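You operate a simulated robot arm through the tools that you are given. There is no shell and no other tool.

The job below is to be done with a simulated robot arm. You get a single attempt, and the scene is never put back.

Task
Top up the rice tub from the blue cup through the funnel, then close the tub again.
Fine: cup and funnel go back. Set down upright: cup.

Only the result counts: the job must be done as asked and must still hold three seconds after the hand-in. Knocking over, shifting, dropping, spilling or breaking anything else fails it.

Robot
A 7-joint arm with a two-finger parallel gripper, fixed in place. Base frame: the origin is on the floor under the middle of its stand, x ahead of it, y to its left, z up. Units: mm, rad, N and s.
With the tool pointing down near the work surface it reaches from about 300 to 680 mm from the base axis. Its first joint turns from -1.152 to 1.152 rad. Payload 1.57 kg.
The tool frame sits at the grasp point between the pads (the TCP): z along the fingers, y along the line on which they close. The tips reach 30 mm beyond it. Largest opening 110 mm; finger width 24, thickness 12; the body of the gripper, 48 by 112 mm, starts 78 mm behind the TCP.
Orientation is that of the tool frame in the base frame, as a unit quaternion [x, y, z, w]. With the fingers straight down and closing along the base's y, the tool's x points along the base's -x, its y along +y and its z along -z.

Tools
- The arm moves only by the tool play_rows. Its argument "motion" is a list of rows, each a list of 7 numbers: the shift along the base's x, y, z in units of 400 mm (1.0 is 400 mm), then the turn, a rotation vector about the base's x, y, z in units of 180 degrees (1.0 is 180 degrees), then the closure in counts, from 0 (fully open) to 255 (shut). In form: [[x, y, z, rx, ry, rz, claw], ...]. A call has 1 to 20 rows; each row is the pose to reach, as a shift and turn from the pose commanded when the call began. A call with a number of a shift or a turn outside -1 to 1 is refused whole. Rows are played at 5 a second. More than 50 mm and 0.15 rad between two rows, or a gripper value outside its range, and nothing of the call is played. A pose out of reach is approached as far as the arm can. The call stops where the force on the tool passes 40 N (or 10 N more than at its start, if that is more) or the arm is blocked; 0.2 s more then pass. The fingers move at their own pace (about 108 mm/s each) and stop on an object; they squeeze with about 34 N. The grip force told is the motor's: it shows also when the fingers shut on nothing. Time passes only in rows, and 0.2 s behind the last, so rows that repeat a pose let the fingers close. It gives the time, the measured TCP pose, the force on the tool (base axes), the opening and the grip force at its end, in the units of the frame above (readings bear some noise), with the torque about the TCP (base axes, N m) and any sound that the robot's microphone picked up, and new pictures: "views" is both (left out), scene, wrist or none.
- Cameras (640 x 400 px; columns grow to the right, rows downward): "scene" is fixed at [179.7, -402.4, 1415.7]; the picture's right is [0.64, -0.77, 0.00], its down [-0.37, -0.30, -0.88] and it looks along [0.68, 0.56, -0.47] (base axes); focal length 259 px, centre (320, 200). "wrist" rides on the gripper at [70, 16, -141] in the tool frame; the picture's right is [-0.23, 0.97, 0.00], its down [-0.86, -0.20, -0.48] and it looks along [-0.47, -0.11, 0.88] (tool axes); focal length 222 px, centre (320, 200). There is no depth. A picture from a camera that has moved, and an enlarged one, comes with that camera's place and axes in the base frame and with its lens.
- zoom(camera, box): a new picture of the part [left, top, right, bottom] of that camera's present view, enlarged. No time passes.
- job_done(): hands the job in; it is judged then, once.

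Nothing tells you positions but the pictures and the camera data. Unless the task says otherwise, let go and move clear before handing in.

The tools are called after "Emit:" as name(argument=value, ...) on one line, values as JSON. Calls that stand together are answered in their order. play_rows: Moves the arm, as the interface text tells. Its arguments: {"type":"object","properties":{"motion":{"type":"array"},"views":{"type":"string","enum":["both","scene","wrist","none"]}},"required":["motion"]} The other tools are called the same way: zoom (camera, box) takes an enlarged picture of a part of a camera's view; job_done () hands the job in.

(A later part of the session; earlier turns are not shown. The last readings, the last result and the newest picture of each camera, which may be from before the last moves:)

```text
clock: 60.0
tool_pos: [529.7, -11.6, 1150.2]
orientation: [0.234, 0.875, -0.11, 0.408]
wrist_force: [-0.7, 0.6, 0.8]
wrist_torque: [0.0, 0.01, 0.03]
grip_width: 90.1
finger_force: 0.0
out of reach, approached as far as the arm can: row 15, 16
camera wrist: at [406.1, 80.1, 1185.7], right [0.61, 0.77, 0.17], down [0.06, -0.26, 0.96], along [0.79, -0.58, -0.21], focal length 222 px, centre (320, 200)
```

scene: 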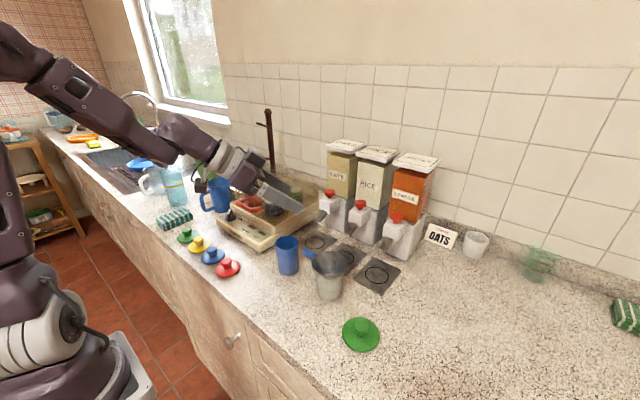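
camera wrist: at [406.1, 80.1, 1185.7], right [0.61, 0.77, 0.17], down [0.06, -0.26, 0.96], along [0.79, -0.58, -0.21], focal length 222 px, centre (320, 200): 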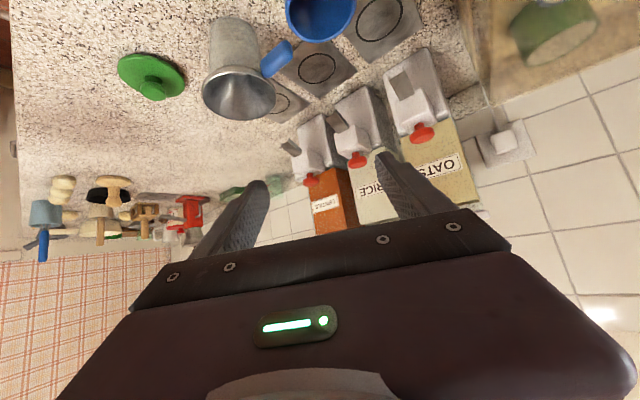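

I'm back at the 50° grasp orientation. I'll come in to the cup along the tool axis so the fingers stay clear of the funnel handle, pausing first at a pre-grasp point.

Emit:
play_rows(motion=[[-0.0275, 0.0408, -0.05, 0, 0, 0, 60], [-0.055, 0.0817, -0.1, 0, 0, 0, 70], [-0.0825, 0.1225, -0.15, 0, 0, 0, 70], [-0.0825, 0.1225, -0.22, 0, 0, 0, 70], [-0.0825, 0.1225, -0.29, 0, 0, 0, 70], [-0.0825, 0.1225, -0.34, 0, 0, 0, 70], [-0.0825, 0.1225, -0.3675, 0, 0, 0, 70], [-0.0825, 0.1225, -0.3675, 0, 0, 0, 70]])

Emit:
zoom(camera="wrist", box=[200, 0, 440, 240])

Emit:
zoom(camera="scene", box=[220, 200, 380, 310])

```text
clock: 61.8
tool_pos: [505.6, 42.5, 1004.8]
orientation: [0.235, 0.875, -0.111, 0.407]
wrist_force: [0.8, -0.6, -0.8]
wrist_torque: [-0.01, -0.01, 0.0]
grip_width: 80.0
finger_force: 0.1
out of reach, approached as far as the arm can: row 5, 6, 7, 8
camera wrist: at [382.1, 133.3, 1040.9], right [0.61, 0.77, 0.17], down [0.06, -0.26, 0.96], along [0.79, -0.58, -0.21], focal length 222 px, centre (320, 200)
```

scene: 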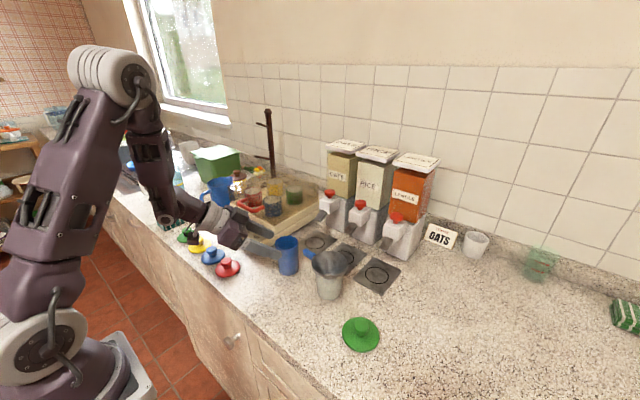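
wrist: 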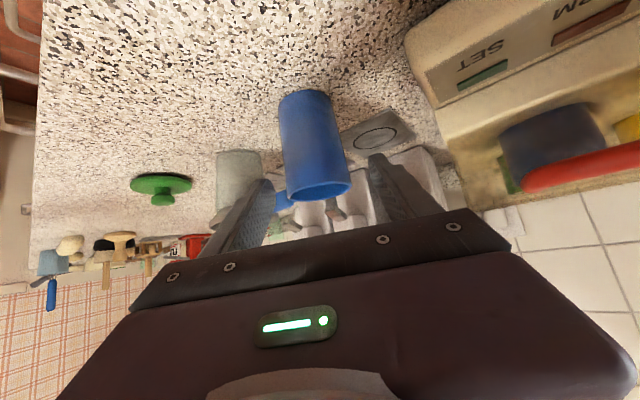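

```text
1.67 times, centred on (320, 120) of wrist
camera zoom: at [382.1, 133.3, 1040.9], right [0.61, 0.77, 0.17], down [0.06, -0.26, 0.96], along [0.79, -0.58, -0.21], focal length 370 px, centre (320, 333)
```

zoom: 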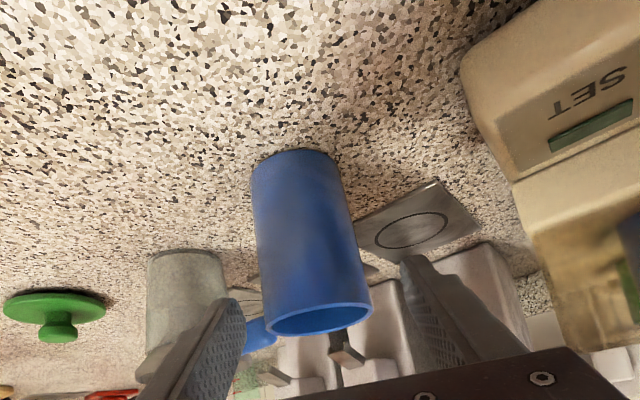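

```text
3.64 times, centred on (300, 255) of scene
camera zoom: at [179.7, -402.5, 1415.7], right [0.64, -0.77, 0.0], down [-0.37, -0.3, -0.88], along [0.68, 0.56, -0.47], focal length 943 px, centre (393, 0)
```

zoom: 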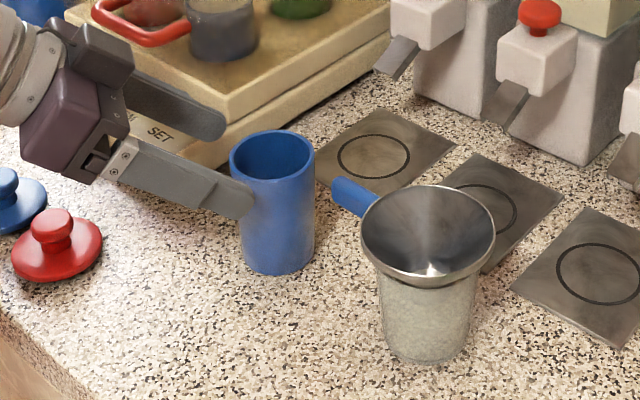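

The arm stopped slightly short at the near limit but is just outside the cup. I'll line up on the approach line and check centring.

Emit:
play_rows(motion=[[0.0054, -0.0138, -0.0177, 0, 0, 0, 70], [0.0108, -0.0275, -0.0353, 0, 0, 0, 70], [0.0108, -0.0275, -0.0353, 0, 0, 0, 70]], views="wrist")

Emit:
zoom(camera="wrist", box=[220, 70, 420, 230])

Emit:
zoom(camera="scene", box=[240, 210, 360, 300])

```text
clock: 62.6
tool_pos: [511.5, 32.3, 990.7]
orientation: [0.236, 0.875, -0.112, 0.407]
wrist_force: [0.2, -0.6, -0.5]
wrist_torque: [0.02, 0.06, 0.02]
grip_width: 79.7
finger_force: 0.0
camera wrist: at [387.8, 123.2, 1027.0], right [0.62, 0.77, 0.17], down [0.06, -0.26, 0.96], along [0.79, -0.58, -0.21], focal length 222 px, centre (320, 200)
```

wrist: 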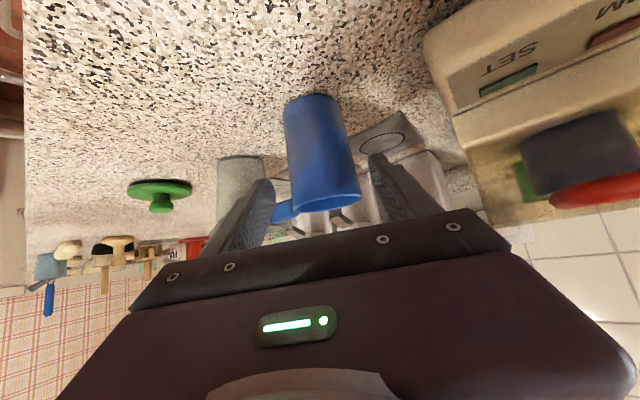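

```text
2.50 times, centred on (320, 150) of wrist
camera zoom: at [387.8, 123.2, 1027.0], right [0.62, 0.77, 0.17], down [0.06, -0.26, 0.96], along [0.79, -0.58, -0.21], focal length 555 px, centre (320, 325)
```

zoom: 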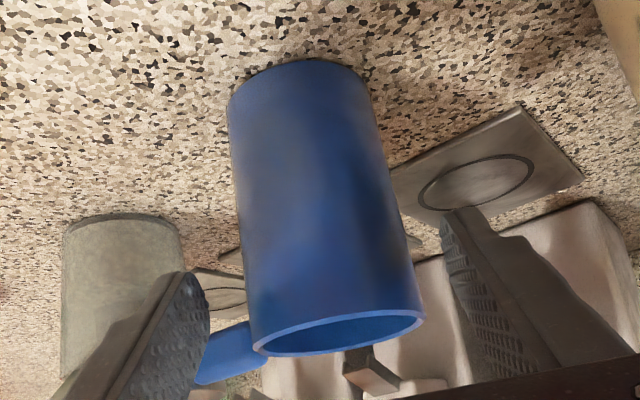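

```text
4.44 times, centred on (300, 255) of scene
camera zoom: at [179.7, -402.4, 1415.7], right [0.64, -0.77, 0.0], down [-0.37, -0.3, -0.88], along [0.68, 0.56, -0.47], focal length 1152 px, centre (409, -44)
```

zoom: 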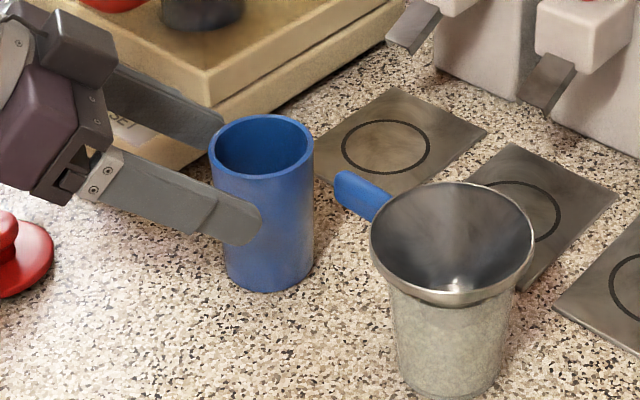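

The cup is centred between the fingers, at about (546, 13) with its rim at z≈992. I'll advance along the tool axis about 51 mm.

Emit:
play_rows(motion=[[0.0171, -0.0099, -0.0166, 0, 0, 0, 70], [0.0341, -0.0197, -0.0331, 0, 0, 0, 70], [0.0512, -0.0296, -0.0497, 0, 0, 0, 70], [0.0682, -0.0394, -0.0662, 0, 0, 0, 70], [0.0853, -0.0493, -0.0828, 0, 0, 0, 70], [0.0853, -0.0493, -0.0828, 0, 0, 0, 70]], views="wrist")

Emit:
zoom(camera="wrist", box=[220, 70, 420, 230])

Emit:
zoom(camera="scene", box=[240, 210, 360, 300])

```text
clock: 64.0
tool_pos: [544.4, 12.5, 957.2]
orientation: [0.234, 0.875, -0.109, 0.408]
wrist_force: [-0.1, 0.3, 0.3]
wrist_torque: [0.02, 0.03, 0.01]
grip_width: 79.8
finger_force: 0.1
camera wrist: at [420.4, 103.0, 993.9], right [0.61, 0.77, 0.17], down [0.06, -0.26, 0.96], along [0.79, -0.58, -0.21], focal length 222 px, centre (320, 200)
```

wrist: 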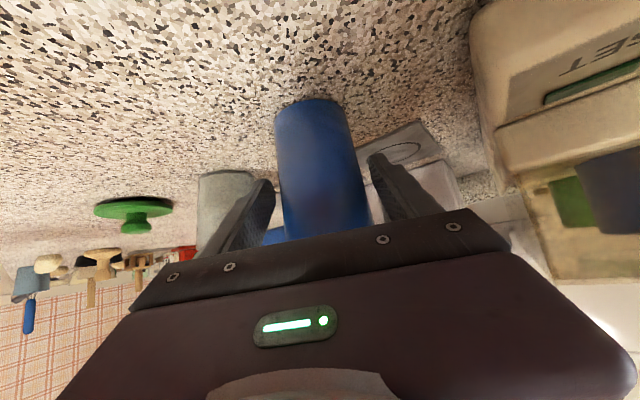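

```text
2.50 times, centred on (320, 150) of wrist
camera zoom: at [420.4, 103.0, 993.9], right [0.61, 0.77, 0.17], down [0.06, -0.26, 0.96], along [0.79, -0.58, -0.21], focal length 555 px, centre (320, 325)
```

zoom: 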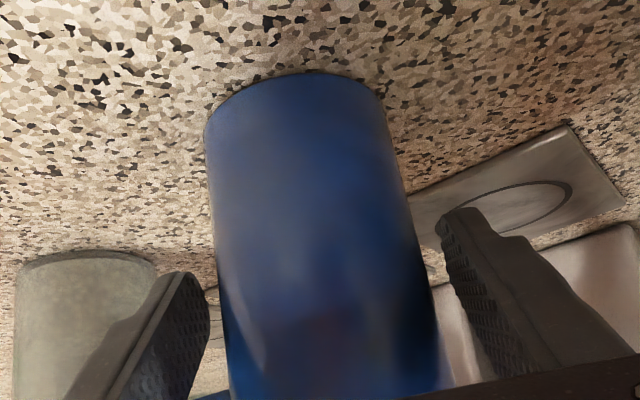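

```text
4.44 times, centred on (300, 255) of scene
camera zoom: at [179.7, -402.4, 1415.7], right [0.64, -0.77, 0.0], down [-0.37, -0.3, -0.88], along [0.68, 0.56, -0.47], focal length 1152 px, centre (409, -44)
```

zoom: 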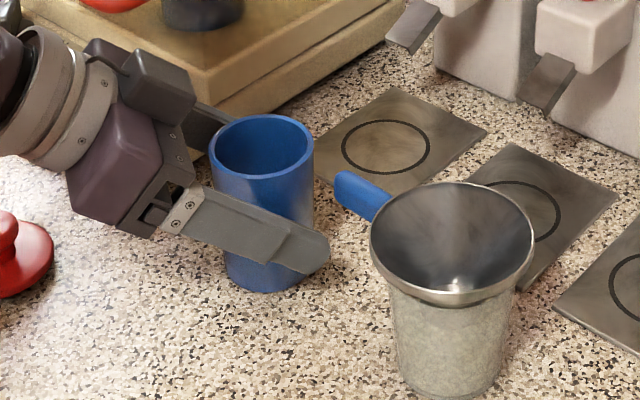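

The cup sits between the pads. I'll close gently onto it.

Emit:
play_rows(motion=[[0, 0, 0, 0, 0, 0, 85], [0, 0, 0, 0, 0, 0, 98], [0, 0, 0, 0, 0, 0, 106], [0, 0, 0, 0, 0, 0, 112], [0, 0, 0, 0, 0, 0, 118], [0, 0, 0, 0, 0, 0, 130], [0, 0, 0, 0, 0, 0, 255], [0, 0, 0, 0, 0, 0, 255], [0, 0, 0, 0, 0, 0, 255]], views="wrist")

Emit:
zoom(camera="scene", box=[240, 210, 360, 300])

```text
clock: 66.0
tool_pos: [543.9, 13.0, 958.4]
orientation: [0.234, 0.876, -0.11, 0.408]
wrist_force: [0.4, 0.0, -0.3]
wrist_torque: [0.01, 0.0, 0.02]
grip_width: 60.5
finger_force: 33.9
camera wrist: at [420.3, 103.1, 994.0], right [0.61, 0.77, 0.17], down [0.06, -0.26, 0.96], along [0.79, -0.58, -0.21], focal length 222 px, centre (320, 200)
```

wrist: 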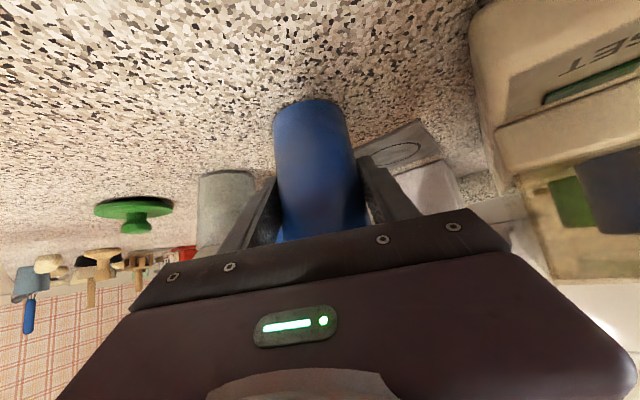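

```text
4.44 times, centred on (300, 255) of scene
camera zoom: at [179.7, -402.4, 1415.7], right [0.64, -0.77, 0.0], down [-0.37, -0.3, -0.88], along [0.68, 0.56, -0.47], focal length 1152 px, centre (409, -44)
```

zoom: 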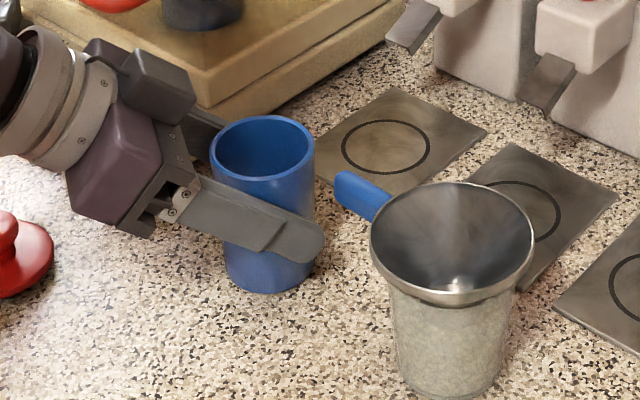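

The cup is gripped at 60.5 mm and still upright. I'll lift gently, moving slightly away from the funnel handle as I go.

Emit:
play_rows(motion=[[0, 0, 0.008, 0, 0, 0, 255], [0, 0, 0.02, 0, 0, 0, 255], [-0.008, 0.006, 0.036, 0, 0, 0, 255], [-0.02, 0.014, 0.055, 0, 0, 0, 255], [-0.035, 0.024, 0.08, 0, 0, 0, 255], [-0.045, 0.03, 0.11, 0, 0, 0, 255], [-0.045, 0.03, 0.11, 0, 0, 0, 255]], views="wrist")

Emit:
zoom(camera="scene", box=[220, 190, 360, 300])

```text
clock: 67.6
tool_pos: [525.9, 23.9, 1002.4]
orientation: [0.235, 0.876, -0.11, 0.408]
wrist_force: [0.2, 0.3, -1.6]
wrist_torque: [-0.03, -0.02, 0.01]
grip_width: 60.8
finger_force: 33.7
camera wrist: at [402.2, 114.7, 1037.7], right [0.61, 0.77, 0.17], down [0.06, -0.26, 0.96], along [0.79, -0.58, -0.21], focal length 222 px, centre (320, 200)
```

wrist: 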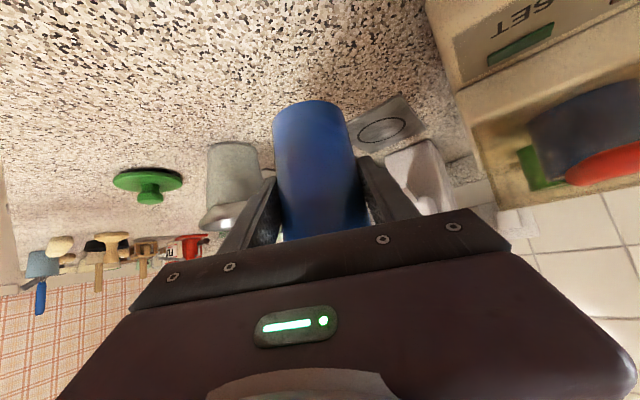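

```text
3.64 times, centred on (290, 245) of scene
camera zoom: at [179.7, -402.4, 1415.7], right [0.64, -0.77, 0.0], down [-0.37, -0.3, -0.88], along [0.68, 0.56, -0.47], focal length 943 px, centre (429, 36)
```

zoom: 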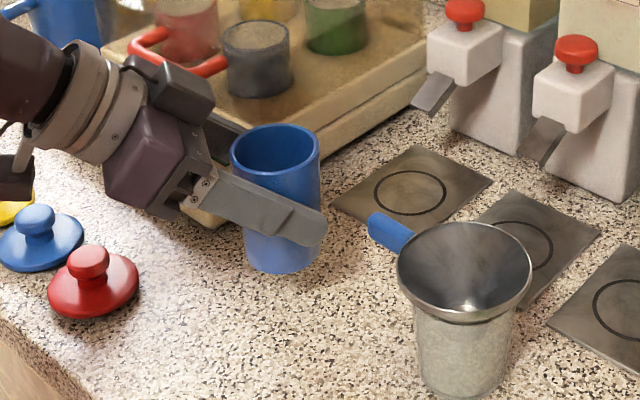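

The cup is lifted level. I'll raise it to z≈1085 and carry it across toward the funnel, still upright.

Emit:
play_rows(motion=[[0, 0, 0.03, 0, 0, 0, 255], [0, 0, 0.075, 0, 0, 0, 255], [0, 0, 0.125, 0, 0, 0, 255], [0, 0, 0.17, 0, 0, 0, 255], [0, 0, 0.2, 0, 0, 0, 255], [0.007, -0.02, 0.209, 0, 0, 0, 255], [0.018, -0.055, 0.209, 0, 0, 0, 255], [0.03, -0.09, 0.209, 0, 0, 0, 255], [0.042, -0.125, 0.209, 0, 0, 0, 255], [0.055, -0.16, 0.209, 0, 0, 0, 255], [0.065, -0.188, 0.209, 0, 0, 0, 255], [0.07, -0.199, 0.209, 0, 0, 0, 255], [0.07, -0.199, 0.209, 0, 0, 0, 255]])

Emit:
zoom(camera="scene", box=[240, 180, 400, 300])

```text
clock: 70.4
tool_pos: [554.8, -56.2, 1084.1]
orientation: [0.234, 0.876, -0.109, 0.408]
wrist_force: [0.5, 0.4, -1.6]
wrist_torque: [-0.01, -0.06, -0.02]
grip_width: 60.7
finger_force: 34.2
camera wrist: at [430.5, 35.1, 1120.9], right [0.61, 0.77, 0.17], down [0.06, -0.26, 0.96], along [0.79, -0.58, -0.21], focal length 222 px, centre (320, 200)
```

scene: 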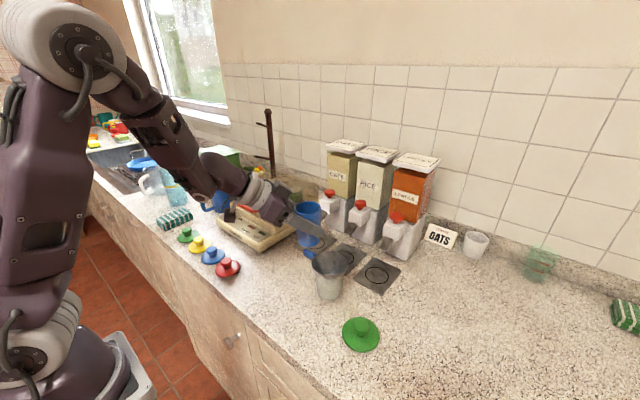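
wrist: 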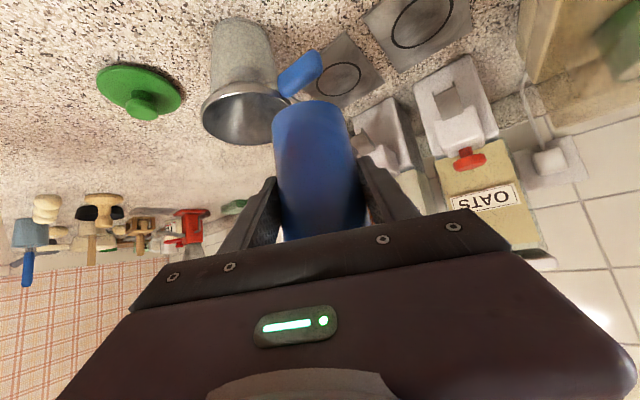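

```text
3.33 times, centred on (320, 240) of scene
camera zoom: at [179.7, -402.5, 1415.7], right [0.64, -0.77, 0.0], down [-0.37, -0.3, -0.88], along [0.68, 0.56, -0.47], focal length 864 px, centre (320, 67)
```

zoom: 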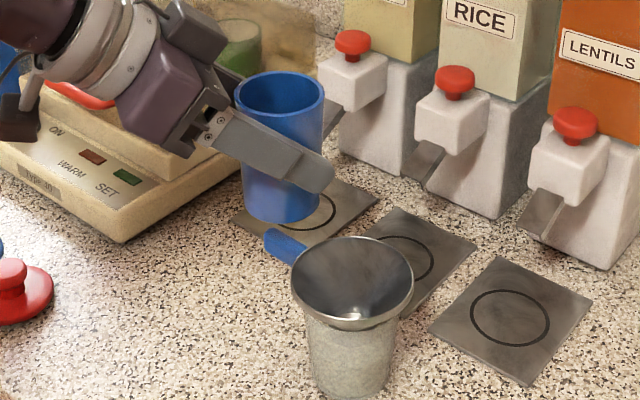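

The cup is steady at (554.7, -55, 1085). I'll start the roll to 75°, keeping the lip inside the funnel's outline.

Emit:
play_rows(motion=[[0, -0.003, -0.0018, 0.0417, 0, 0, 255], [0, -0.0061, -0.0035, 0.0833, 0, 0, 255], [0, -0.0092, -0.0053, 0.125, 0, 0, 255], [0, -0.0122, -0.007, 0.1667, 0, 0, 255], [0, -0.0153, -0.0088, 0.2083, 0, 0, 255], [0, -0.0183, -0.0105, 0.25, 0, 0, 255], [0, -0.0214, -0.0123, 0.2917, 0, 0, 255], [0, -0.0244, -0.014, 0.3333, 0, 0, 255], [0, -0.0275, -0.0158, 0.375, 0, 0, 255], [0, -0.0305, -0.0175, 0.4167, 0, 0, 255], [0, -0.0305, -0.0175, 0.4167, 0, 0, 255]])

Emit:
zoom(camera="scene", box=[240, 180, 400, 300])

```text
clock: 72.8
tool_pos: [553.5, -67.8, 1078.3]
orientation: [0.434, 0.761, 0.446, 0.18]
wrist_force: [-1.1, 0.5, -1.6]
wrist_torque: [-0.01, 0.0, 0.0]
grip_width: 60.9
finger_force: 33.7
out of reach, approached as far as the arm can: row 6, 7, 8
camera wrist: at [430.2, -80.6, 1174.2], right [0.61, 0.03, 0.79], down [0.06, -1.0, -0.01], along [0.79, 0.05, -0.61], focal length 222 px, centre (320, 200)
```

scene: 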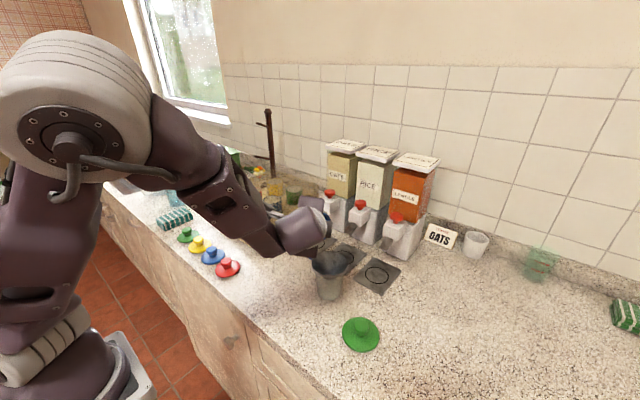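
wrist: 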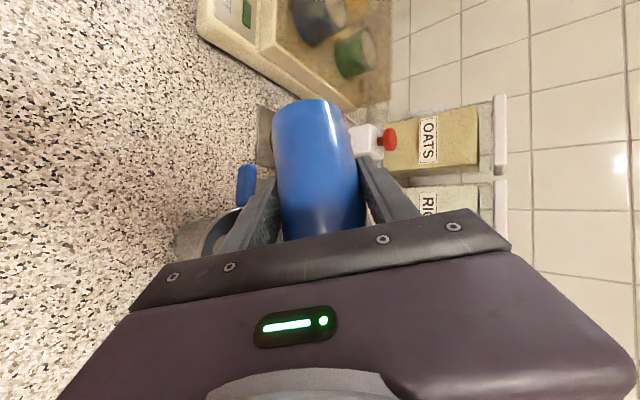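

```text
3.33 times, centred on (320, 240) of scene
camera zoom: at [179.7, -402.5, 1415.7], right [0.64, -0.77, 0.0], down [-0.37, -0.3, -0.88], along [0.68, 0.56, -0.47], focal length 864 px, centre (320, 67)
```

zoom: 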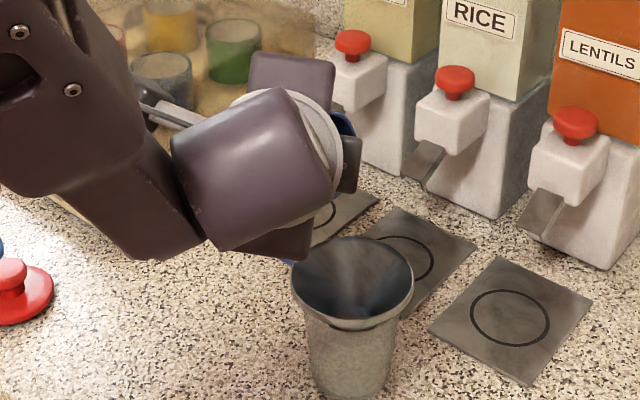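

The cup is at 75° and holding. I'll continue slowly through 105° so the rice begins to run out.

Emit:
play_rows(motion=[[0, -0.003, -0.0015, 0.0167, 0, 0, 255], [0, -0.0063, -0.003, 0.0333, 0, 0, 255], [0, -0.0095, -0.0045, 0.05, 0, 0, 255], [0, -0.013, -0.006, 0.0667, 0, 0, 255], [0, -0.0165, -0.0075, 0.0833, 0, 0, 255], [0, -0.0208, -0.009, 0.1, 0, 0, 255], [0, -0.0253, -0.0105, 0.1167, 0, 0, 255], [0, -0.0298, -0.012, 0.1333, 0, 0, 255], [0, -0.0343, -0.0135, 0.15, 0, 0, 255], [0, -0.039, -0.015, 0.1667, 0, 0, 255], [0, -0.039, -0.015, 0.1667, 0, 0, 255]])

Emit:
zoom(camera="wrist", box=[160, 80, 400, 260])

Emit:
zoom(camera="scene", box=[270, 200, 400, 310])

```text
clock: 75.2
tool_pos: [553.7, -84.2, 1070.5]
orientation: [0.467, 0.619, 0.628, 0.062]
wrist_force: [-0.6, -0.5, -0.8]
wrist_torque: [-0.01, -0.01, 0.03]
grip_width: 61.1
finger_force: 34.1
camera wrist: at [429.9, -143.2, 1148.5], right [0.61, -0.37, 0.7], down [0.06, -0.86, -0.51], along [0.79, 0.35, -0.51], focal length 222 px, centre (320, 200)
```

scene: 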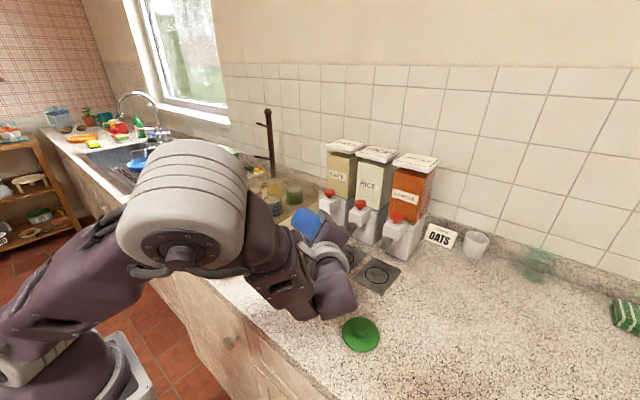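
wrist: 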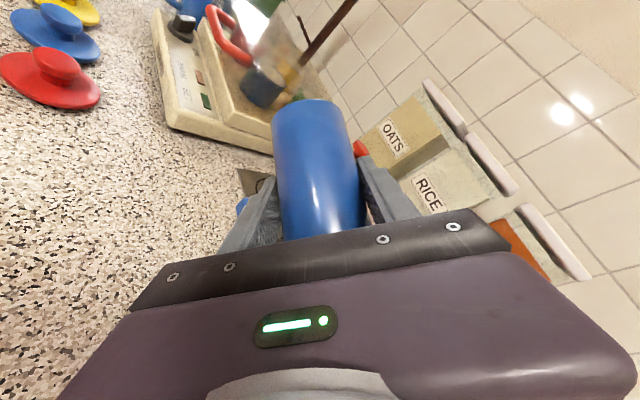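

```text
2.22 times, centred on (280, 170) of wrist
camera zoom: at [429.9, -143.2, 1148.5], right [0.61, -0.37, 0.7], down [0.06, -0.86, -0.51], along [0.79, 0.35, -0.51], focal length 494 px, centre (409, 267)
```

zoom: 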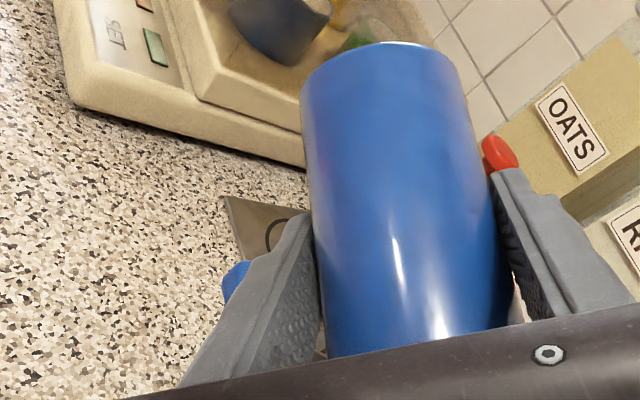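

```text
3.64 times, centred on (335, 255) of scene
camera zoom: at [179.7, -402.4, 1415.7], right [0.64, -0.77, 0.0], down [-0.37, -0.3, -0.88], along [0.68, 0.56, -0.47], focal length 943 px, centre (266, 0)
```

zoom: 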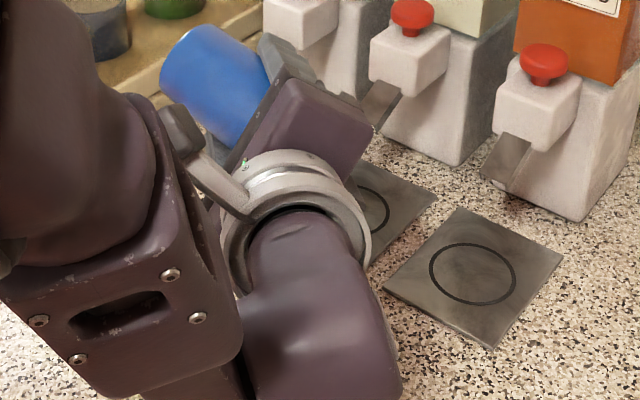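

The measured weight is dropping, so rice seems to be flowing. I'll continue to 130° and hold there a moment.

Emit:
play_rows(motion=[[0, -0.005, 0, 0.0167, 0, 0, 255], [0, -0.0105, 0, 0.0333, 0, 0, 255], [0, -0.016, 0, 0.05, 0, 0, 255], [0, -0.0213, 0, 0.0667, 0, 0, 255], [0, -0.0268, 0, 0.0833, 0, 0, 255], [0, -0.0325, 0, 0.1, 0, 0, 255], [0, -0.0383, 0, 0.1167, 0, 0, 255], [0, -0.0463, 0, 0.1389, 0, 0, 255], [0, -0.0463, 0, 0.1389, 0, 0, 255], [0, -0.0463, 0, 0.1389, 0, 0, 255], [0, -0.0463, 0, 0.1389, 0, 0, 255], [0, -0.0463, 0, 0.1389, 0, 0, 255]])

Emit:
zoom(camera="scene", box=[270, 200, 400, 310])

```text
clock: 77.8
tool_pos: [554.4, -102.2, 1071.8]
orientation: [0.469, 0.469, 0.747, -0.04]
wrist_force: [-0.5, 0.1, -1.1]
wrist_torque: [-0.02, 0.0, 0.0]
grip_width: 60.4
finger_force: 34.1
camera wrist: at [429.9, -189.2, 1116.1], right [0.61, -0.63, 0.48], down [0.06, -0.57, -0.82], along [0.79, 0.53, -0.31], focal length 222 px, centre (320, 200)
```

scene: 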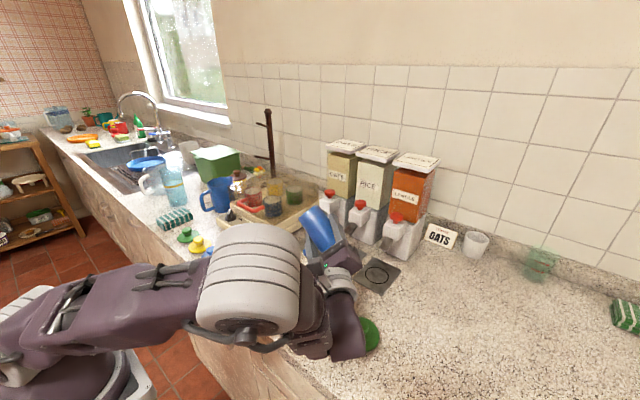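
wrist: 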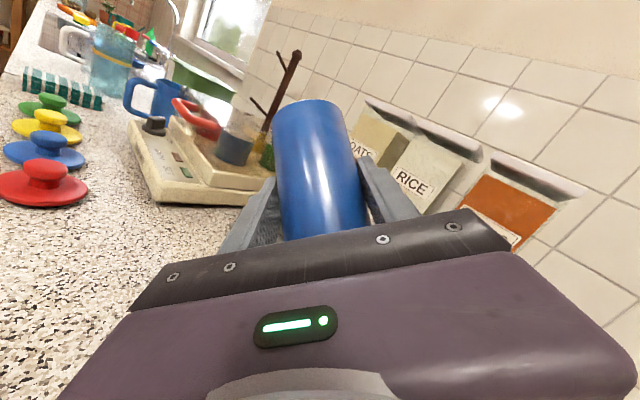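

```text
3.64 times, centred on (335, 255) of scene
camera zoom: at [179.7, -402.4, 1415.7], right [0.64, -0.77, 0.0], down [-0.37, -0.3, -0.88], along [0.68, 0.56, -0.47], focal length 943 px, centre (266, 0)
```

zoom: 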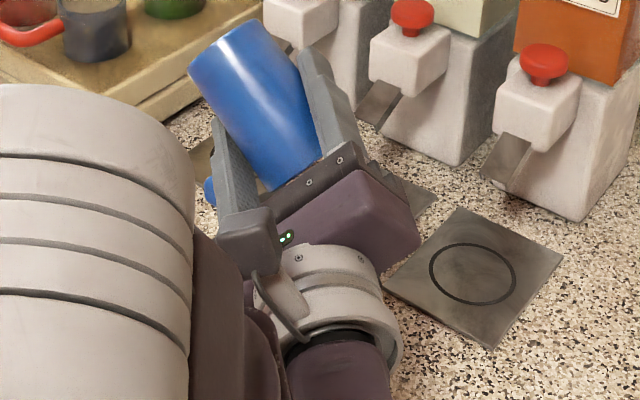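

No spilled grains are visible. I'll tilt a bit further to 140° and hold to make sure the cup empties.

Emit:
play_rows(motion=[[0, -0.0067, 0.0067, 0.0185, 0, 0, 255], [0, -0.0133, 0.0133, 0.037, 0, 0, 255], [0, -0.02, 0.02, 0.0556, 0, 0, 255], [0, -0.02, 0.02, 0.0556, 0, 0, 255], [0, -0.02, 0.02, 0.0556, 0, 0, 255], [0, -0.02, 0.02, 0.0556, 0, 0, 255], [0, -0.02, 0.02, 0.0556, 0, 0, 255], [0, -0.02, 0.02, 0.0556, 0, 0, 255]])

Emit:
zoom(camera="scene", box=[270, 200, 400, 310])

```text
clock: 79.6
tool_pos: [554.7, -110.8, 1079.2]
orientation: [0.464, 0.401, 0.786, -0.08]
wrist_force: [-0.1, 0.3, -2.3]
wrist_torque: [-0.01, -0.03, 0.02]
grip_width: 60.5
finger_force: 33.5
camera wrist: at [430.1, -203.7, 1108.1], right [0.61, -0.7, 0.36], down [0.06, -0.42, -0.91], along [0.79, 0.58, -0.21], focal length 222 px, centre (320, 200)
```

scene: 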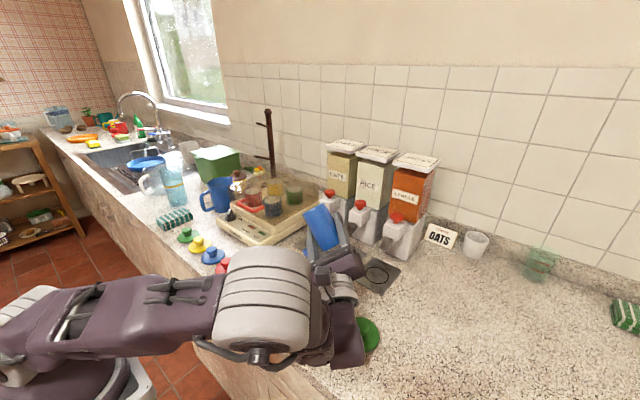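
wrist: 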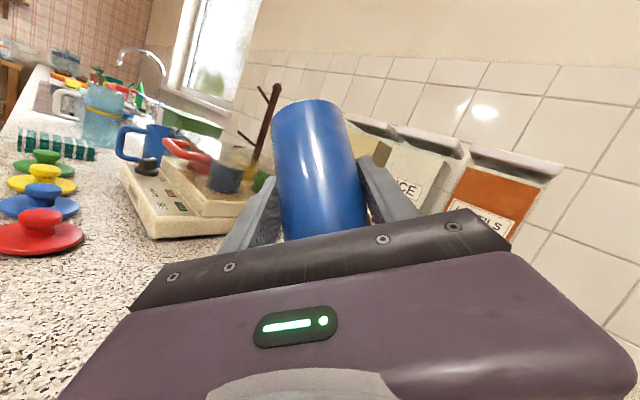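

```text
3.64 times, centred on (335, 255) of scene
camera zoom: at [179.7, -402.4, 1415.7], right [0.64, -0.77, 0.0], down [-0.37, -0.3, -0.88], along [0.68, 0.56, -0.47], focal length 943 px, centre (266, 0)
```

zoom: 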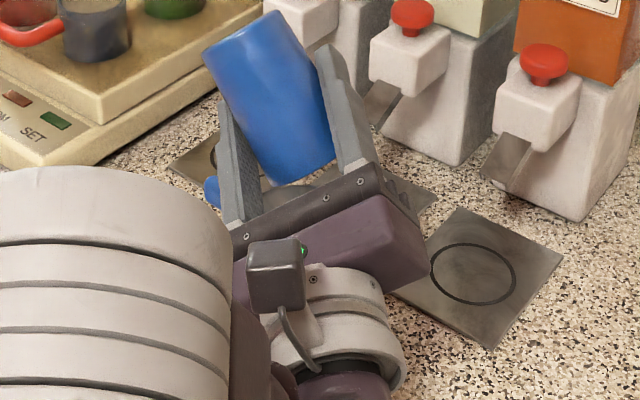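

The cup looks emptied with no spill in view. I'll roll it back upright along the same path.

Emit:
play_rows(motion=[[0, 0.0155, 0.0007, -0.0432, 0, 0, 255], [0, 0.0313, 0.0014, -0.0864, 0, 0, 255], [0, 0.0458, 0.0021, -0.1296, 0, 0, 255], [0, 0.0595, 0.0028, -0.1728, 0, 0, 255], [0, 0.0723, 0.0035, -0.2161, 0, 0, 255], [0, 0.084, 0.0042, -0.2593, 0, 0, 255], [0, 0.0938, 0.0049, -0.3025, 0, 0, 255], [0, 0.1025, 0.0056, -0.3457, 0, 0, 255], [0, 0.1073, 0.0063, -0.3889, 0, 0, 255], [0, 0.1103, 0.0069, -0.4321, 0, 0, 255], [0, 0.1135, 0.0076, -0.4753, 0, 0, 255], [0, 0.1168, 0.0083, -0.5185, 0, 0, 255], [0, 0.12, 0.009, -0.5617, 0, 0, 255], [0, 0.1233, 0.0097, -0.605, 0, 0, 255], [0, 0.1265, 0.0104, -0.6482, 0, 0, 255], [0, 0.1295, 0.0111, -0.6914, 0, 0, 255], [0, 0.1328, 0.0118, -0.7346, 0, 0, 255], [0, 0.1358, 0.0125, -0.7778, 0, 0, 255], [0, 0.1358, 0.0125, -0.7778, 0, 0, 255]])

Emit:
zoom(camera="scene", box=[240, 180, 400, 310])

Emit:
zoom(camera="wrist", box=[180, 0, 380, 160])

```text
clock: 83.6
tool_pos: [553.9, -56.4, 1084.8]
orientation: [0.233, 0.876, -0.109, 0.408]
wrist_force: [0.6, 0.0, -1.1]
wrist_torque: [0.04, -0.02, -0.01]
grip_width: 60.6
finger_force: 34.2
camera wrist: at [430.1, 34.8, 1121.4], right [0.61, 0.77, 0.17], down [0.06, -0.26, 0.96], along [0.79, -0.58, -0.21], focal length 222 px, centre (320, 200)
```

scene: 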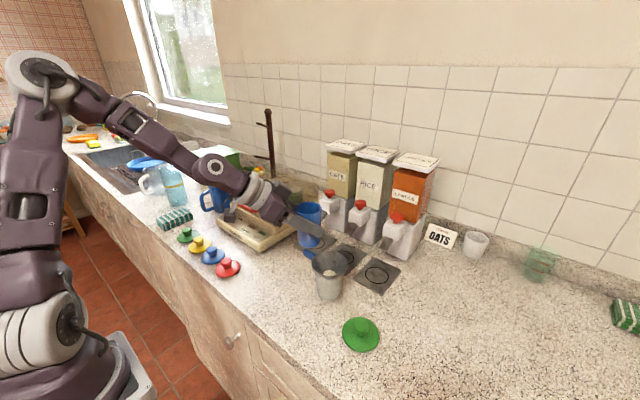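
wrist: 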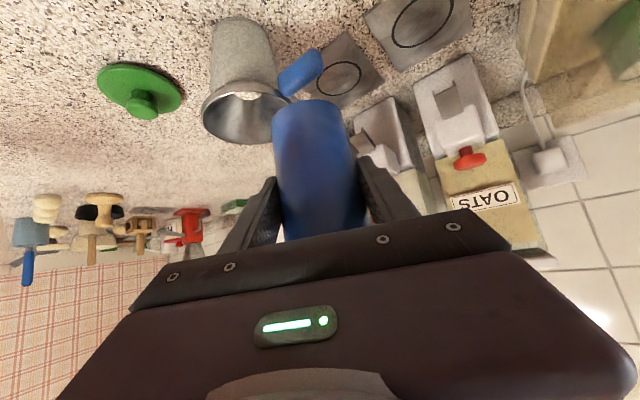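

```text
3.08 times, centred on (320, 245) of scene
camera zoom: at [179.7, -402.4, 1415.7], right [0.64, -0.77, 0.0], down [-0.37, -0.3, -0.88], along [0.68, 0.56, -0.47], focal length 798 px, centre (320, 62)
```

zoom: 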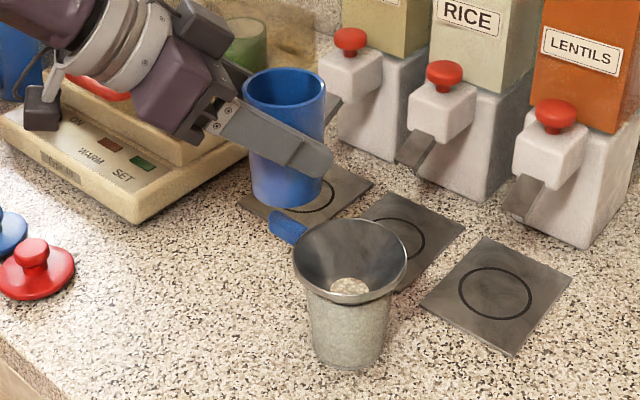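

```text
2.50 times, centred on (280, 80) of wrist
camera zoom: at [430.1, 34.8, 1121.4], right [0.61, 0.77, 0.17], down [0.06, -0.26, 0.96], along [0.79, -0.58, -0.21], focal length 555 px, centre (420, 500)
```

zoom: 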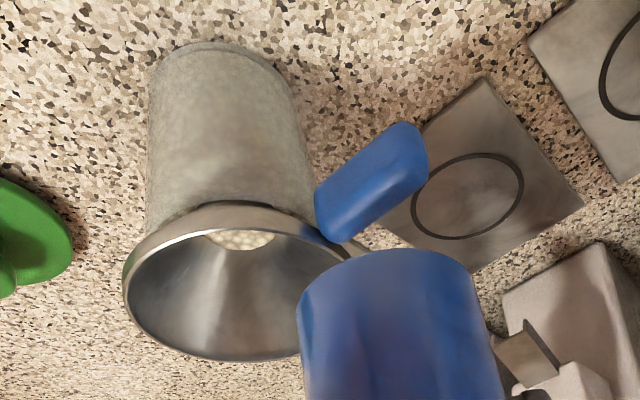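

Rice is visible down in the funnel's throat and the funnel is still seated. I'll check closely for stray grains.

Emit:
zoom(camera="scene", box=[290, 230, 370, 310])

Emit:
zoom(camera="scene", box=[280, 190, 340, 250])

```text
5.00 times, centred on (330, 270) of scene
camera zoom: at [179.7, -402.4, 1415.7], right [0.64, -0.77, 0.0], down [-0.37, -0.3, -0.88], along [0.68, 0.56, -0.47], focal length 1296 px, centre (270, -150)
```

zoom: 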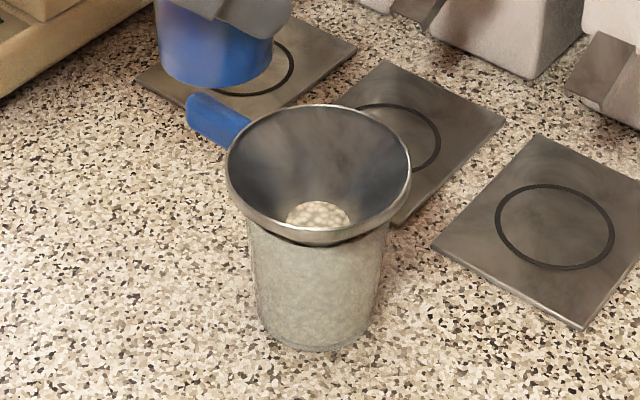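

```text
6.67 times, centred on (310, 220) of scene
camera zoom: at [179.7, -402.4, 1415.7], right [0.64, -0.77, 0.0], down [-0.37, -0.3, -0.88], along [0.68, 0.56, -0.47], focal length 1728 px, centre (387, 67)
```

zoom: 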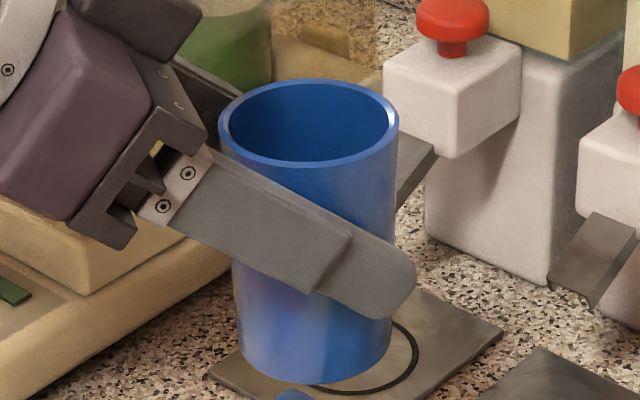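

No spilled grains anywhere. I'll carry the cup back to above its original spot.

Emit:
play_rows(motion=[[-0.006, 0.018, 0, 0, 0, 0, 255], [-0.018, 0.052, 0, 0, 0, 0, 255], [-0.032, 0.092, 0, 0, 0, 0, 255], [-0.046, 0.132, 0, 0, 0, 0, 255], [-0.059, 0.169, 0, 0, 0, 0, 255], [-0.067, 0.19, 0, 0, 0, 0, 255], [-0.07, 0.199, 0, 0, 0, 0, 255], [-0.07, 0.199, -0.03, 0, 0, 0, 255], [-0.07, 0.199, -0.08, 0, 0, 0, 255], [-0.07, 0.199, -0.13, 0, 0, 0, 255], [-0.07, 0.199, -0.17, 0, 0, 0, 255], [-0.07, 0.199, -0.2, 0, 0, 0, 255], [-0.07, 0.199, -0.209, 0, 0, 0, 255], [-0.07, 0.199, -0.209, 0, 0, 0, 255]], views="wrist")

Emit:
zoom(camera="scene", box=[220, 190, 360, 300])

```text
clock: 86.6
tool_pos: [525.7, 24.7, 1001.9]
orientation: [0.234, 0.876, -0.109, 0.408]
wrist_force: [-0.2, -0.6, -1.1]
wrist_torque: [0.0, -0.01, 0.03]
grip_width: 60.3
finger_force: 34.2
out of reach, approached as far as the arm can: row 3, 4, 5, 6, 7, 8, 9
camera wrist: at [402.0, 114.8, 1037.6], right [0.61, 0.77, 0.17], down [0.06, -0.26, 0.96], along [0.79, -0.58, -0.21], focal length 222 px, centre (320, 200)
```

wrist: 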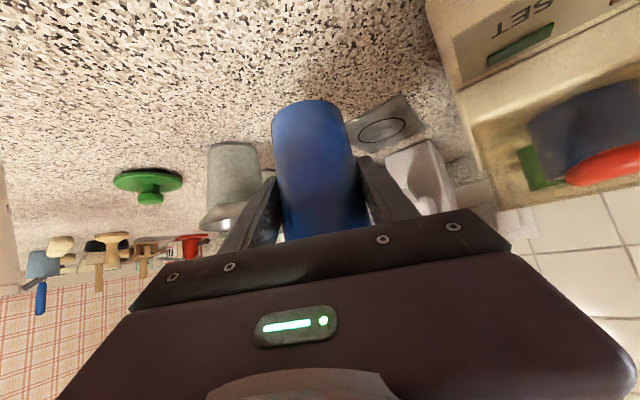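

```text
3.64 times, centred on (290, 245) of scene
camera zoom: at [179.7, -402.4, 1415.7], right [0.64, -0.77, 0.0], down [-0.37, -0.3, -0.88], along [0.68, 0.56, -0.47], focal length 943 px, centre (429, 36)
```

zoom: 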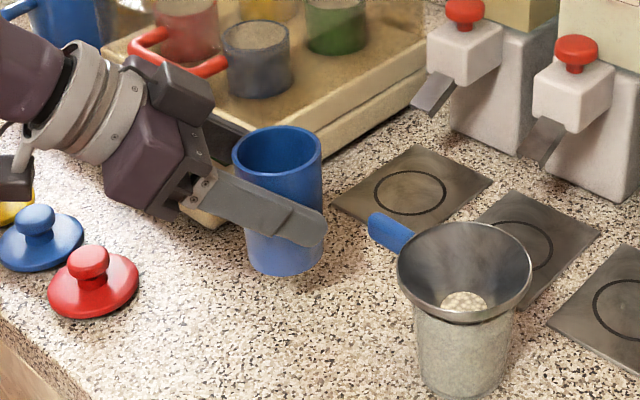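

I'm back at the lift pose. I'll lower the cup to its spot, slowing near the counter.

Emit:
play_rows(motion=[[0.01, -0.006, -0.03, 0, 0, 0, 255], [0.025, -0.016, -0.055, 0, 0, 0, 255], [0.037, -0.024, -0.074, 0, 0, 0, 255], [0.045, -0.03, -0.09, 0, 0, 0, 255], [0.045, -0.03, -0.098, 0, 0, 0, 255], [0.045, -0.03, -0.102, 0, 0, 0, 255]], views="none")

Emit:
zoom(camera="scene", box=[240, 210, 360, 300])

```text
clock: 88.0
tool_pos: [543.9, 13.0, 961.5]
orientation: [0.235, 0.876, -0.109, 0.408]
wrist_force: [0.5, 0.1, -1.3]
wrist_torque: [0.02, 0.01, -0.03]
grip_width: 60.4
finger_force: 34.2
```

```text
4.44 times, centred on (300, 255) of scene
camera zoom: at [179.7, -402.4, 1415.7], right [0.64, -0.77, 0.0], down [-0.37, -0.3, -0.88], along [0.68, 0.56, -0.47], focal length 1152 px, centre (409, -44)
```

zoom: 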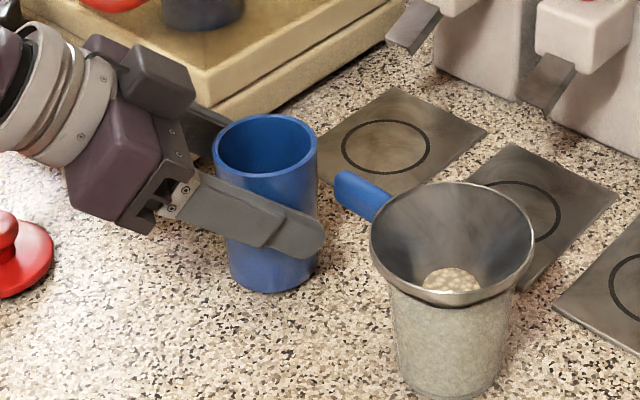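

Emit:
play_rows(motion=[[0, 0, -0.002, 0, 0, 0, 255], [0, 0, -0.004, 0, 0, 0, 255]], views="none")

```text
clock: 88.6
tool_pos: [545.2, 10.8, 960.4]
orientation: [0.235, 0.875, -0.11, 0.409]
wrist_force: [-2.9, 1.4, 7.9]
wrist_torque: [0.29, 0.09, 0.13]
grip_width: 60.5
finger_force: 34.2
```

The cup has touched down with about 8 N. I'll open slowly to let it settle flat.

Emit:
play_rows(motion=[[0, 0, 0, 0, 0, 0, 118], [0, 0, 0, 0, 0, 0, 113], [0, 0, 0, 0, 0, 0, 108], [0, 0, 0, 0, 0, 0, 98], [0, 0, 0, 0, 0, 0, 85], [0, 0, 0, 0, 0, 0, 70], [0, 0, 0, 0, 0, 0, 70]], views="wrist")

Emit:
zoom(camera="scene", box=[240, 210, 360, 300])

```text
clock: 90.2
tool_pos: [543.2, 11.4, 959.3]
orientation: [0.235, 0.876, -0.109, 0.408]
wrist_force: [0.0, 0.0, 0.9]
wrist_torque: [0.03, -0.02, 0.0]
grip_width: 79.9
finger_force: 0.1
camera wrist: at [420.3, 102.5, 995.3], right [0.61, 0.77, 0.17], down [0.06, -0.26, 0.96], along [0.79, -0.58, -0.21], focal length 222 px, centre (320, 200)
```

wrist: 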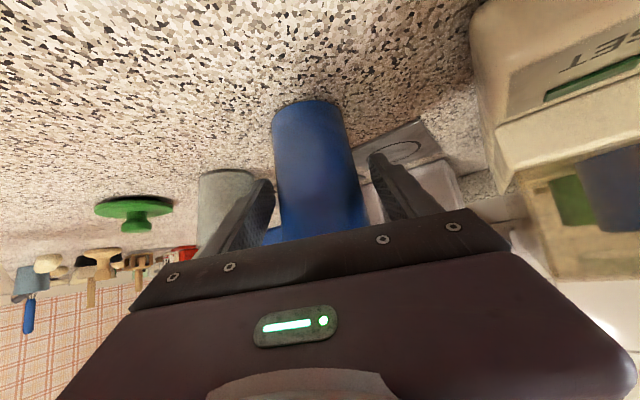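

```text
4.44 times, centred on (300, 255) of scene
camera zoom: at [179.7, -402.4, 1415.7], right [0.64, -0.77, 0.0], down [-0.37, -0.3, -0.88], along [0.68, 0.56, -0.47], focal length 1152 px, centre (409, -44)
```

zoom: 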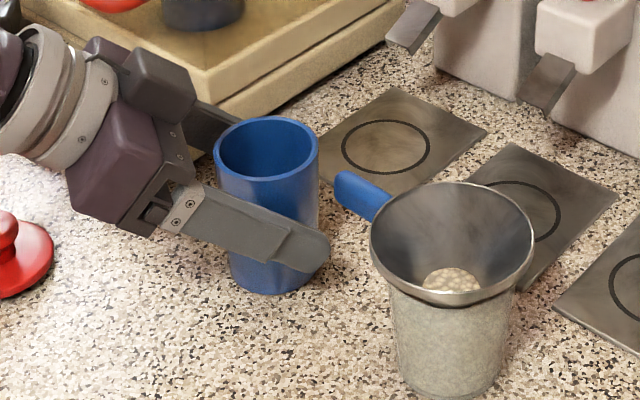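

The cup stands upright on its spot. I'll back away along the tool axis, rise, and bring the tool back to vertical.

Emit:
play_rows(motion=[[-0.0213, 0.0123, 0.0207, 0, 0, 0, 70], [-0.0427, 0.0247, 0.0414, 0, 0, 0, 70], [-0.064, 0.037, 0.0621, 0, 0, 0, 70], [-0.0853, 0.0493, 0.0828, 0, 0, 0, 70], [-0.082, 0.047, 0.13, 0, 0, 0, 70], [-0.07, 0.04, 0.2, 0, 0, 0, 70], [-0.05, 0.03, 0.29, 0, 0, 0, 70], [-0.0362, 0.0183, 0.36, 0, 0, 0, 70], [-0.0362, 0.0183, 0.36, 0.0198, 0.0344, 0, 70], [-0.0362, 0.0183, 0.36, 0.0397, 0.0687, 0, 70], [-0.0362, 0.0183, 0.36, 0.0595, 0.1031, 0, 70], [-0.0362, 0.0183, 0.36, 0.0794, 0.1375, 0, 70], [-0.0362, 0.0183, 0.36, 0.0992, 0.1719, 0, 70], [-0.0362, 0.0183, 0.36, 0.1191, 0.2062, 0, 90], [-0.0362, 0.0183, 0.36, 0.1389, 0.2406, 0, 116], [-0.0362, 0.0183, 0.36, 0.1389, 0.2406, 0, 116]])

Emit:
zoom(camera="scene", box=[240, 210, 380, 310])

Emit:
zoom(camera="wrist", box=[220, 60, 420, 240])

```text
clock: 93.6
tool_pos: [529.2, 19.0, 1104.2]
orientation: [0.258, 0.966, 0.0, -0.001]
wrist_force: [-0.4, 0.8, -0.1]
wrist_torque: [0.02, 0.01, 0.02]
grip_width: 60.1
finger_force: 0.0
camera wrist: at [478.1, 68.2, 1243.7], right [0.68, 0.73, 0.0], down [0.64, -0.6, 0.48], along [0.35, -0.33, -0.88], focal length 222 px, centre (320, 200)
```

scene: 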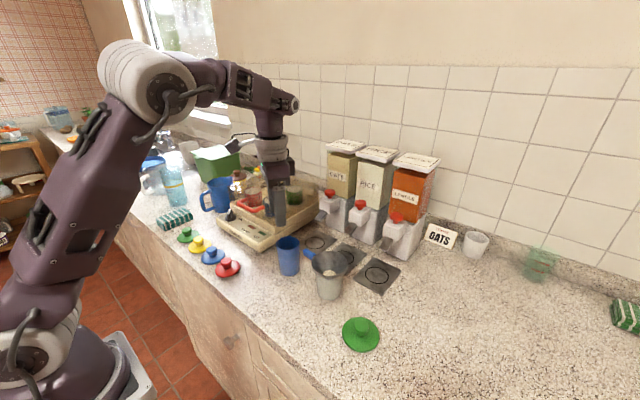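
wrist: 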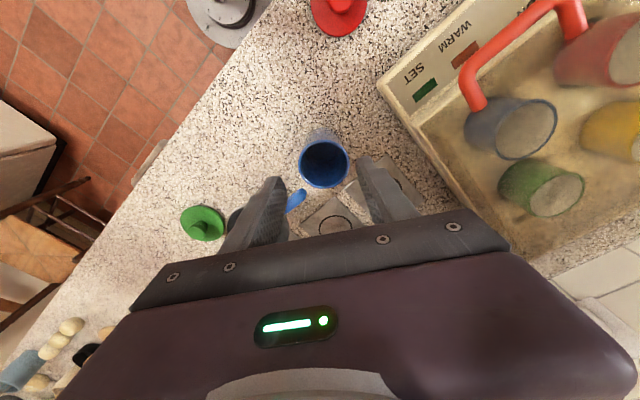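

```text
4.00 times, centred on (310, 260) of scene
camera zoom: at [179.7, -402.5, 1415.7], right [0.64, -0.77, 0.0], down [-0.37, -0.3, -0.88], along [0.68, 0.56, -0.47], focal length 1037 px, centre (360, -40)
```

zoom: 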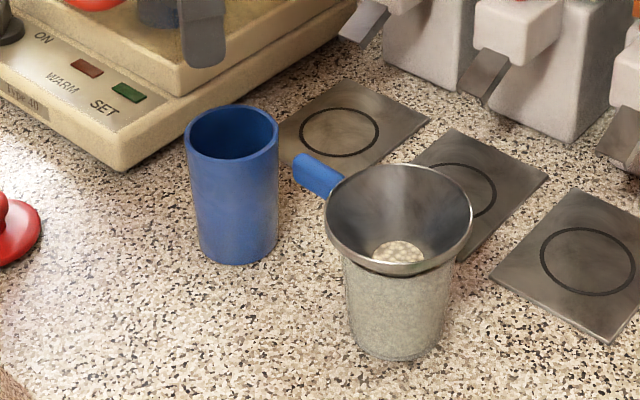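

```text
2.22 times, centred on (320, 150) of wrist
camera zoom: at [478.1, 68.2, 1243.7], right [0.68, 0.73, 0.0], down [0.64, -0.6, 0.48], along [0.35, -0.33, -0.88], focal length 494 px, centre (320, 311)
```

zoom: 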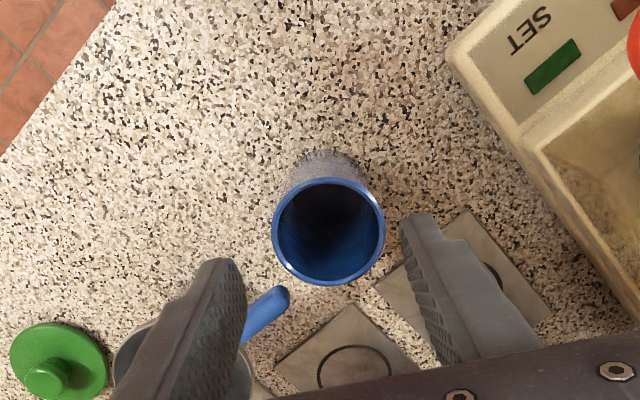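

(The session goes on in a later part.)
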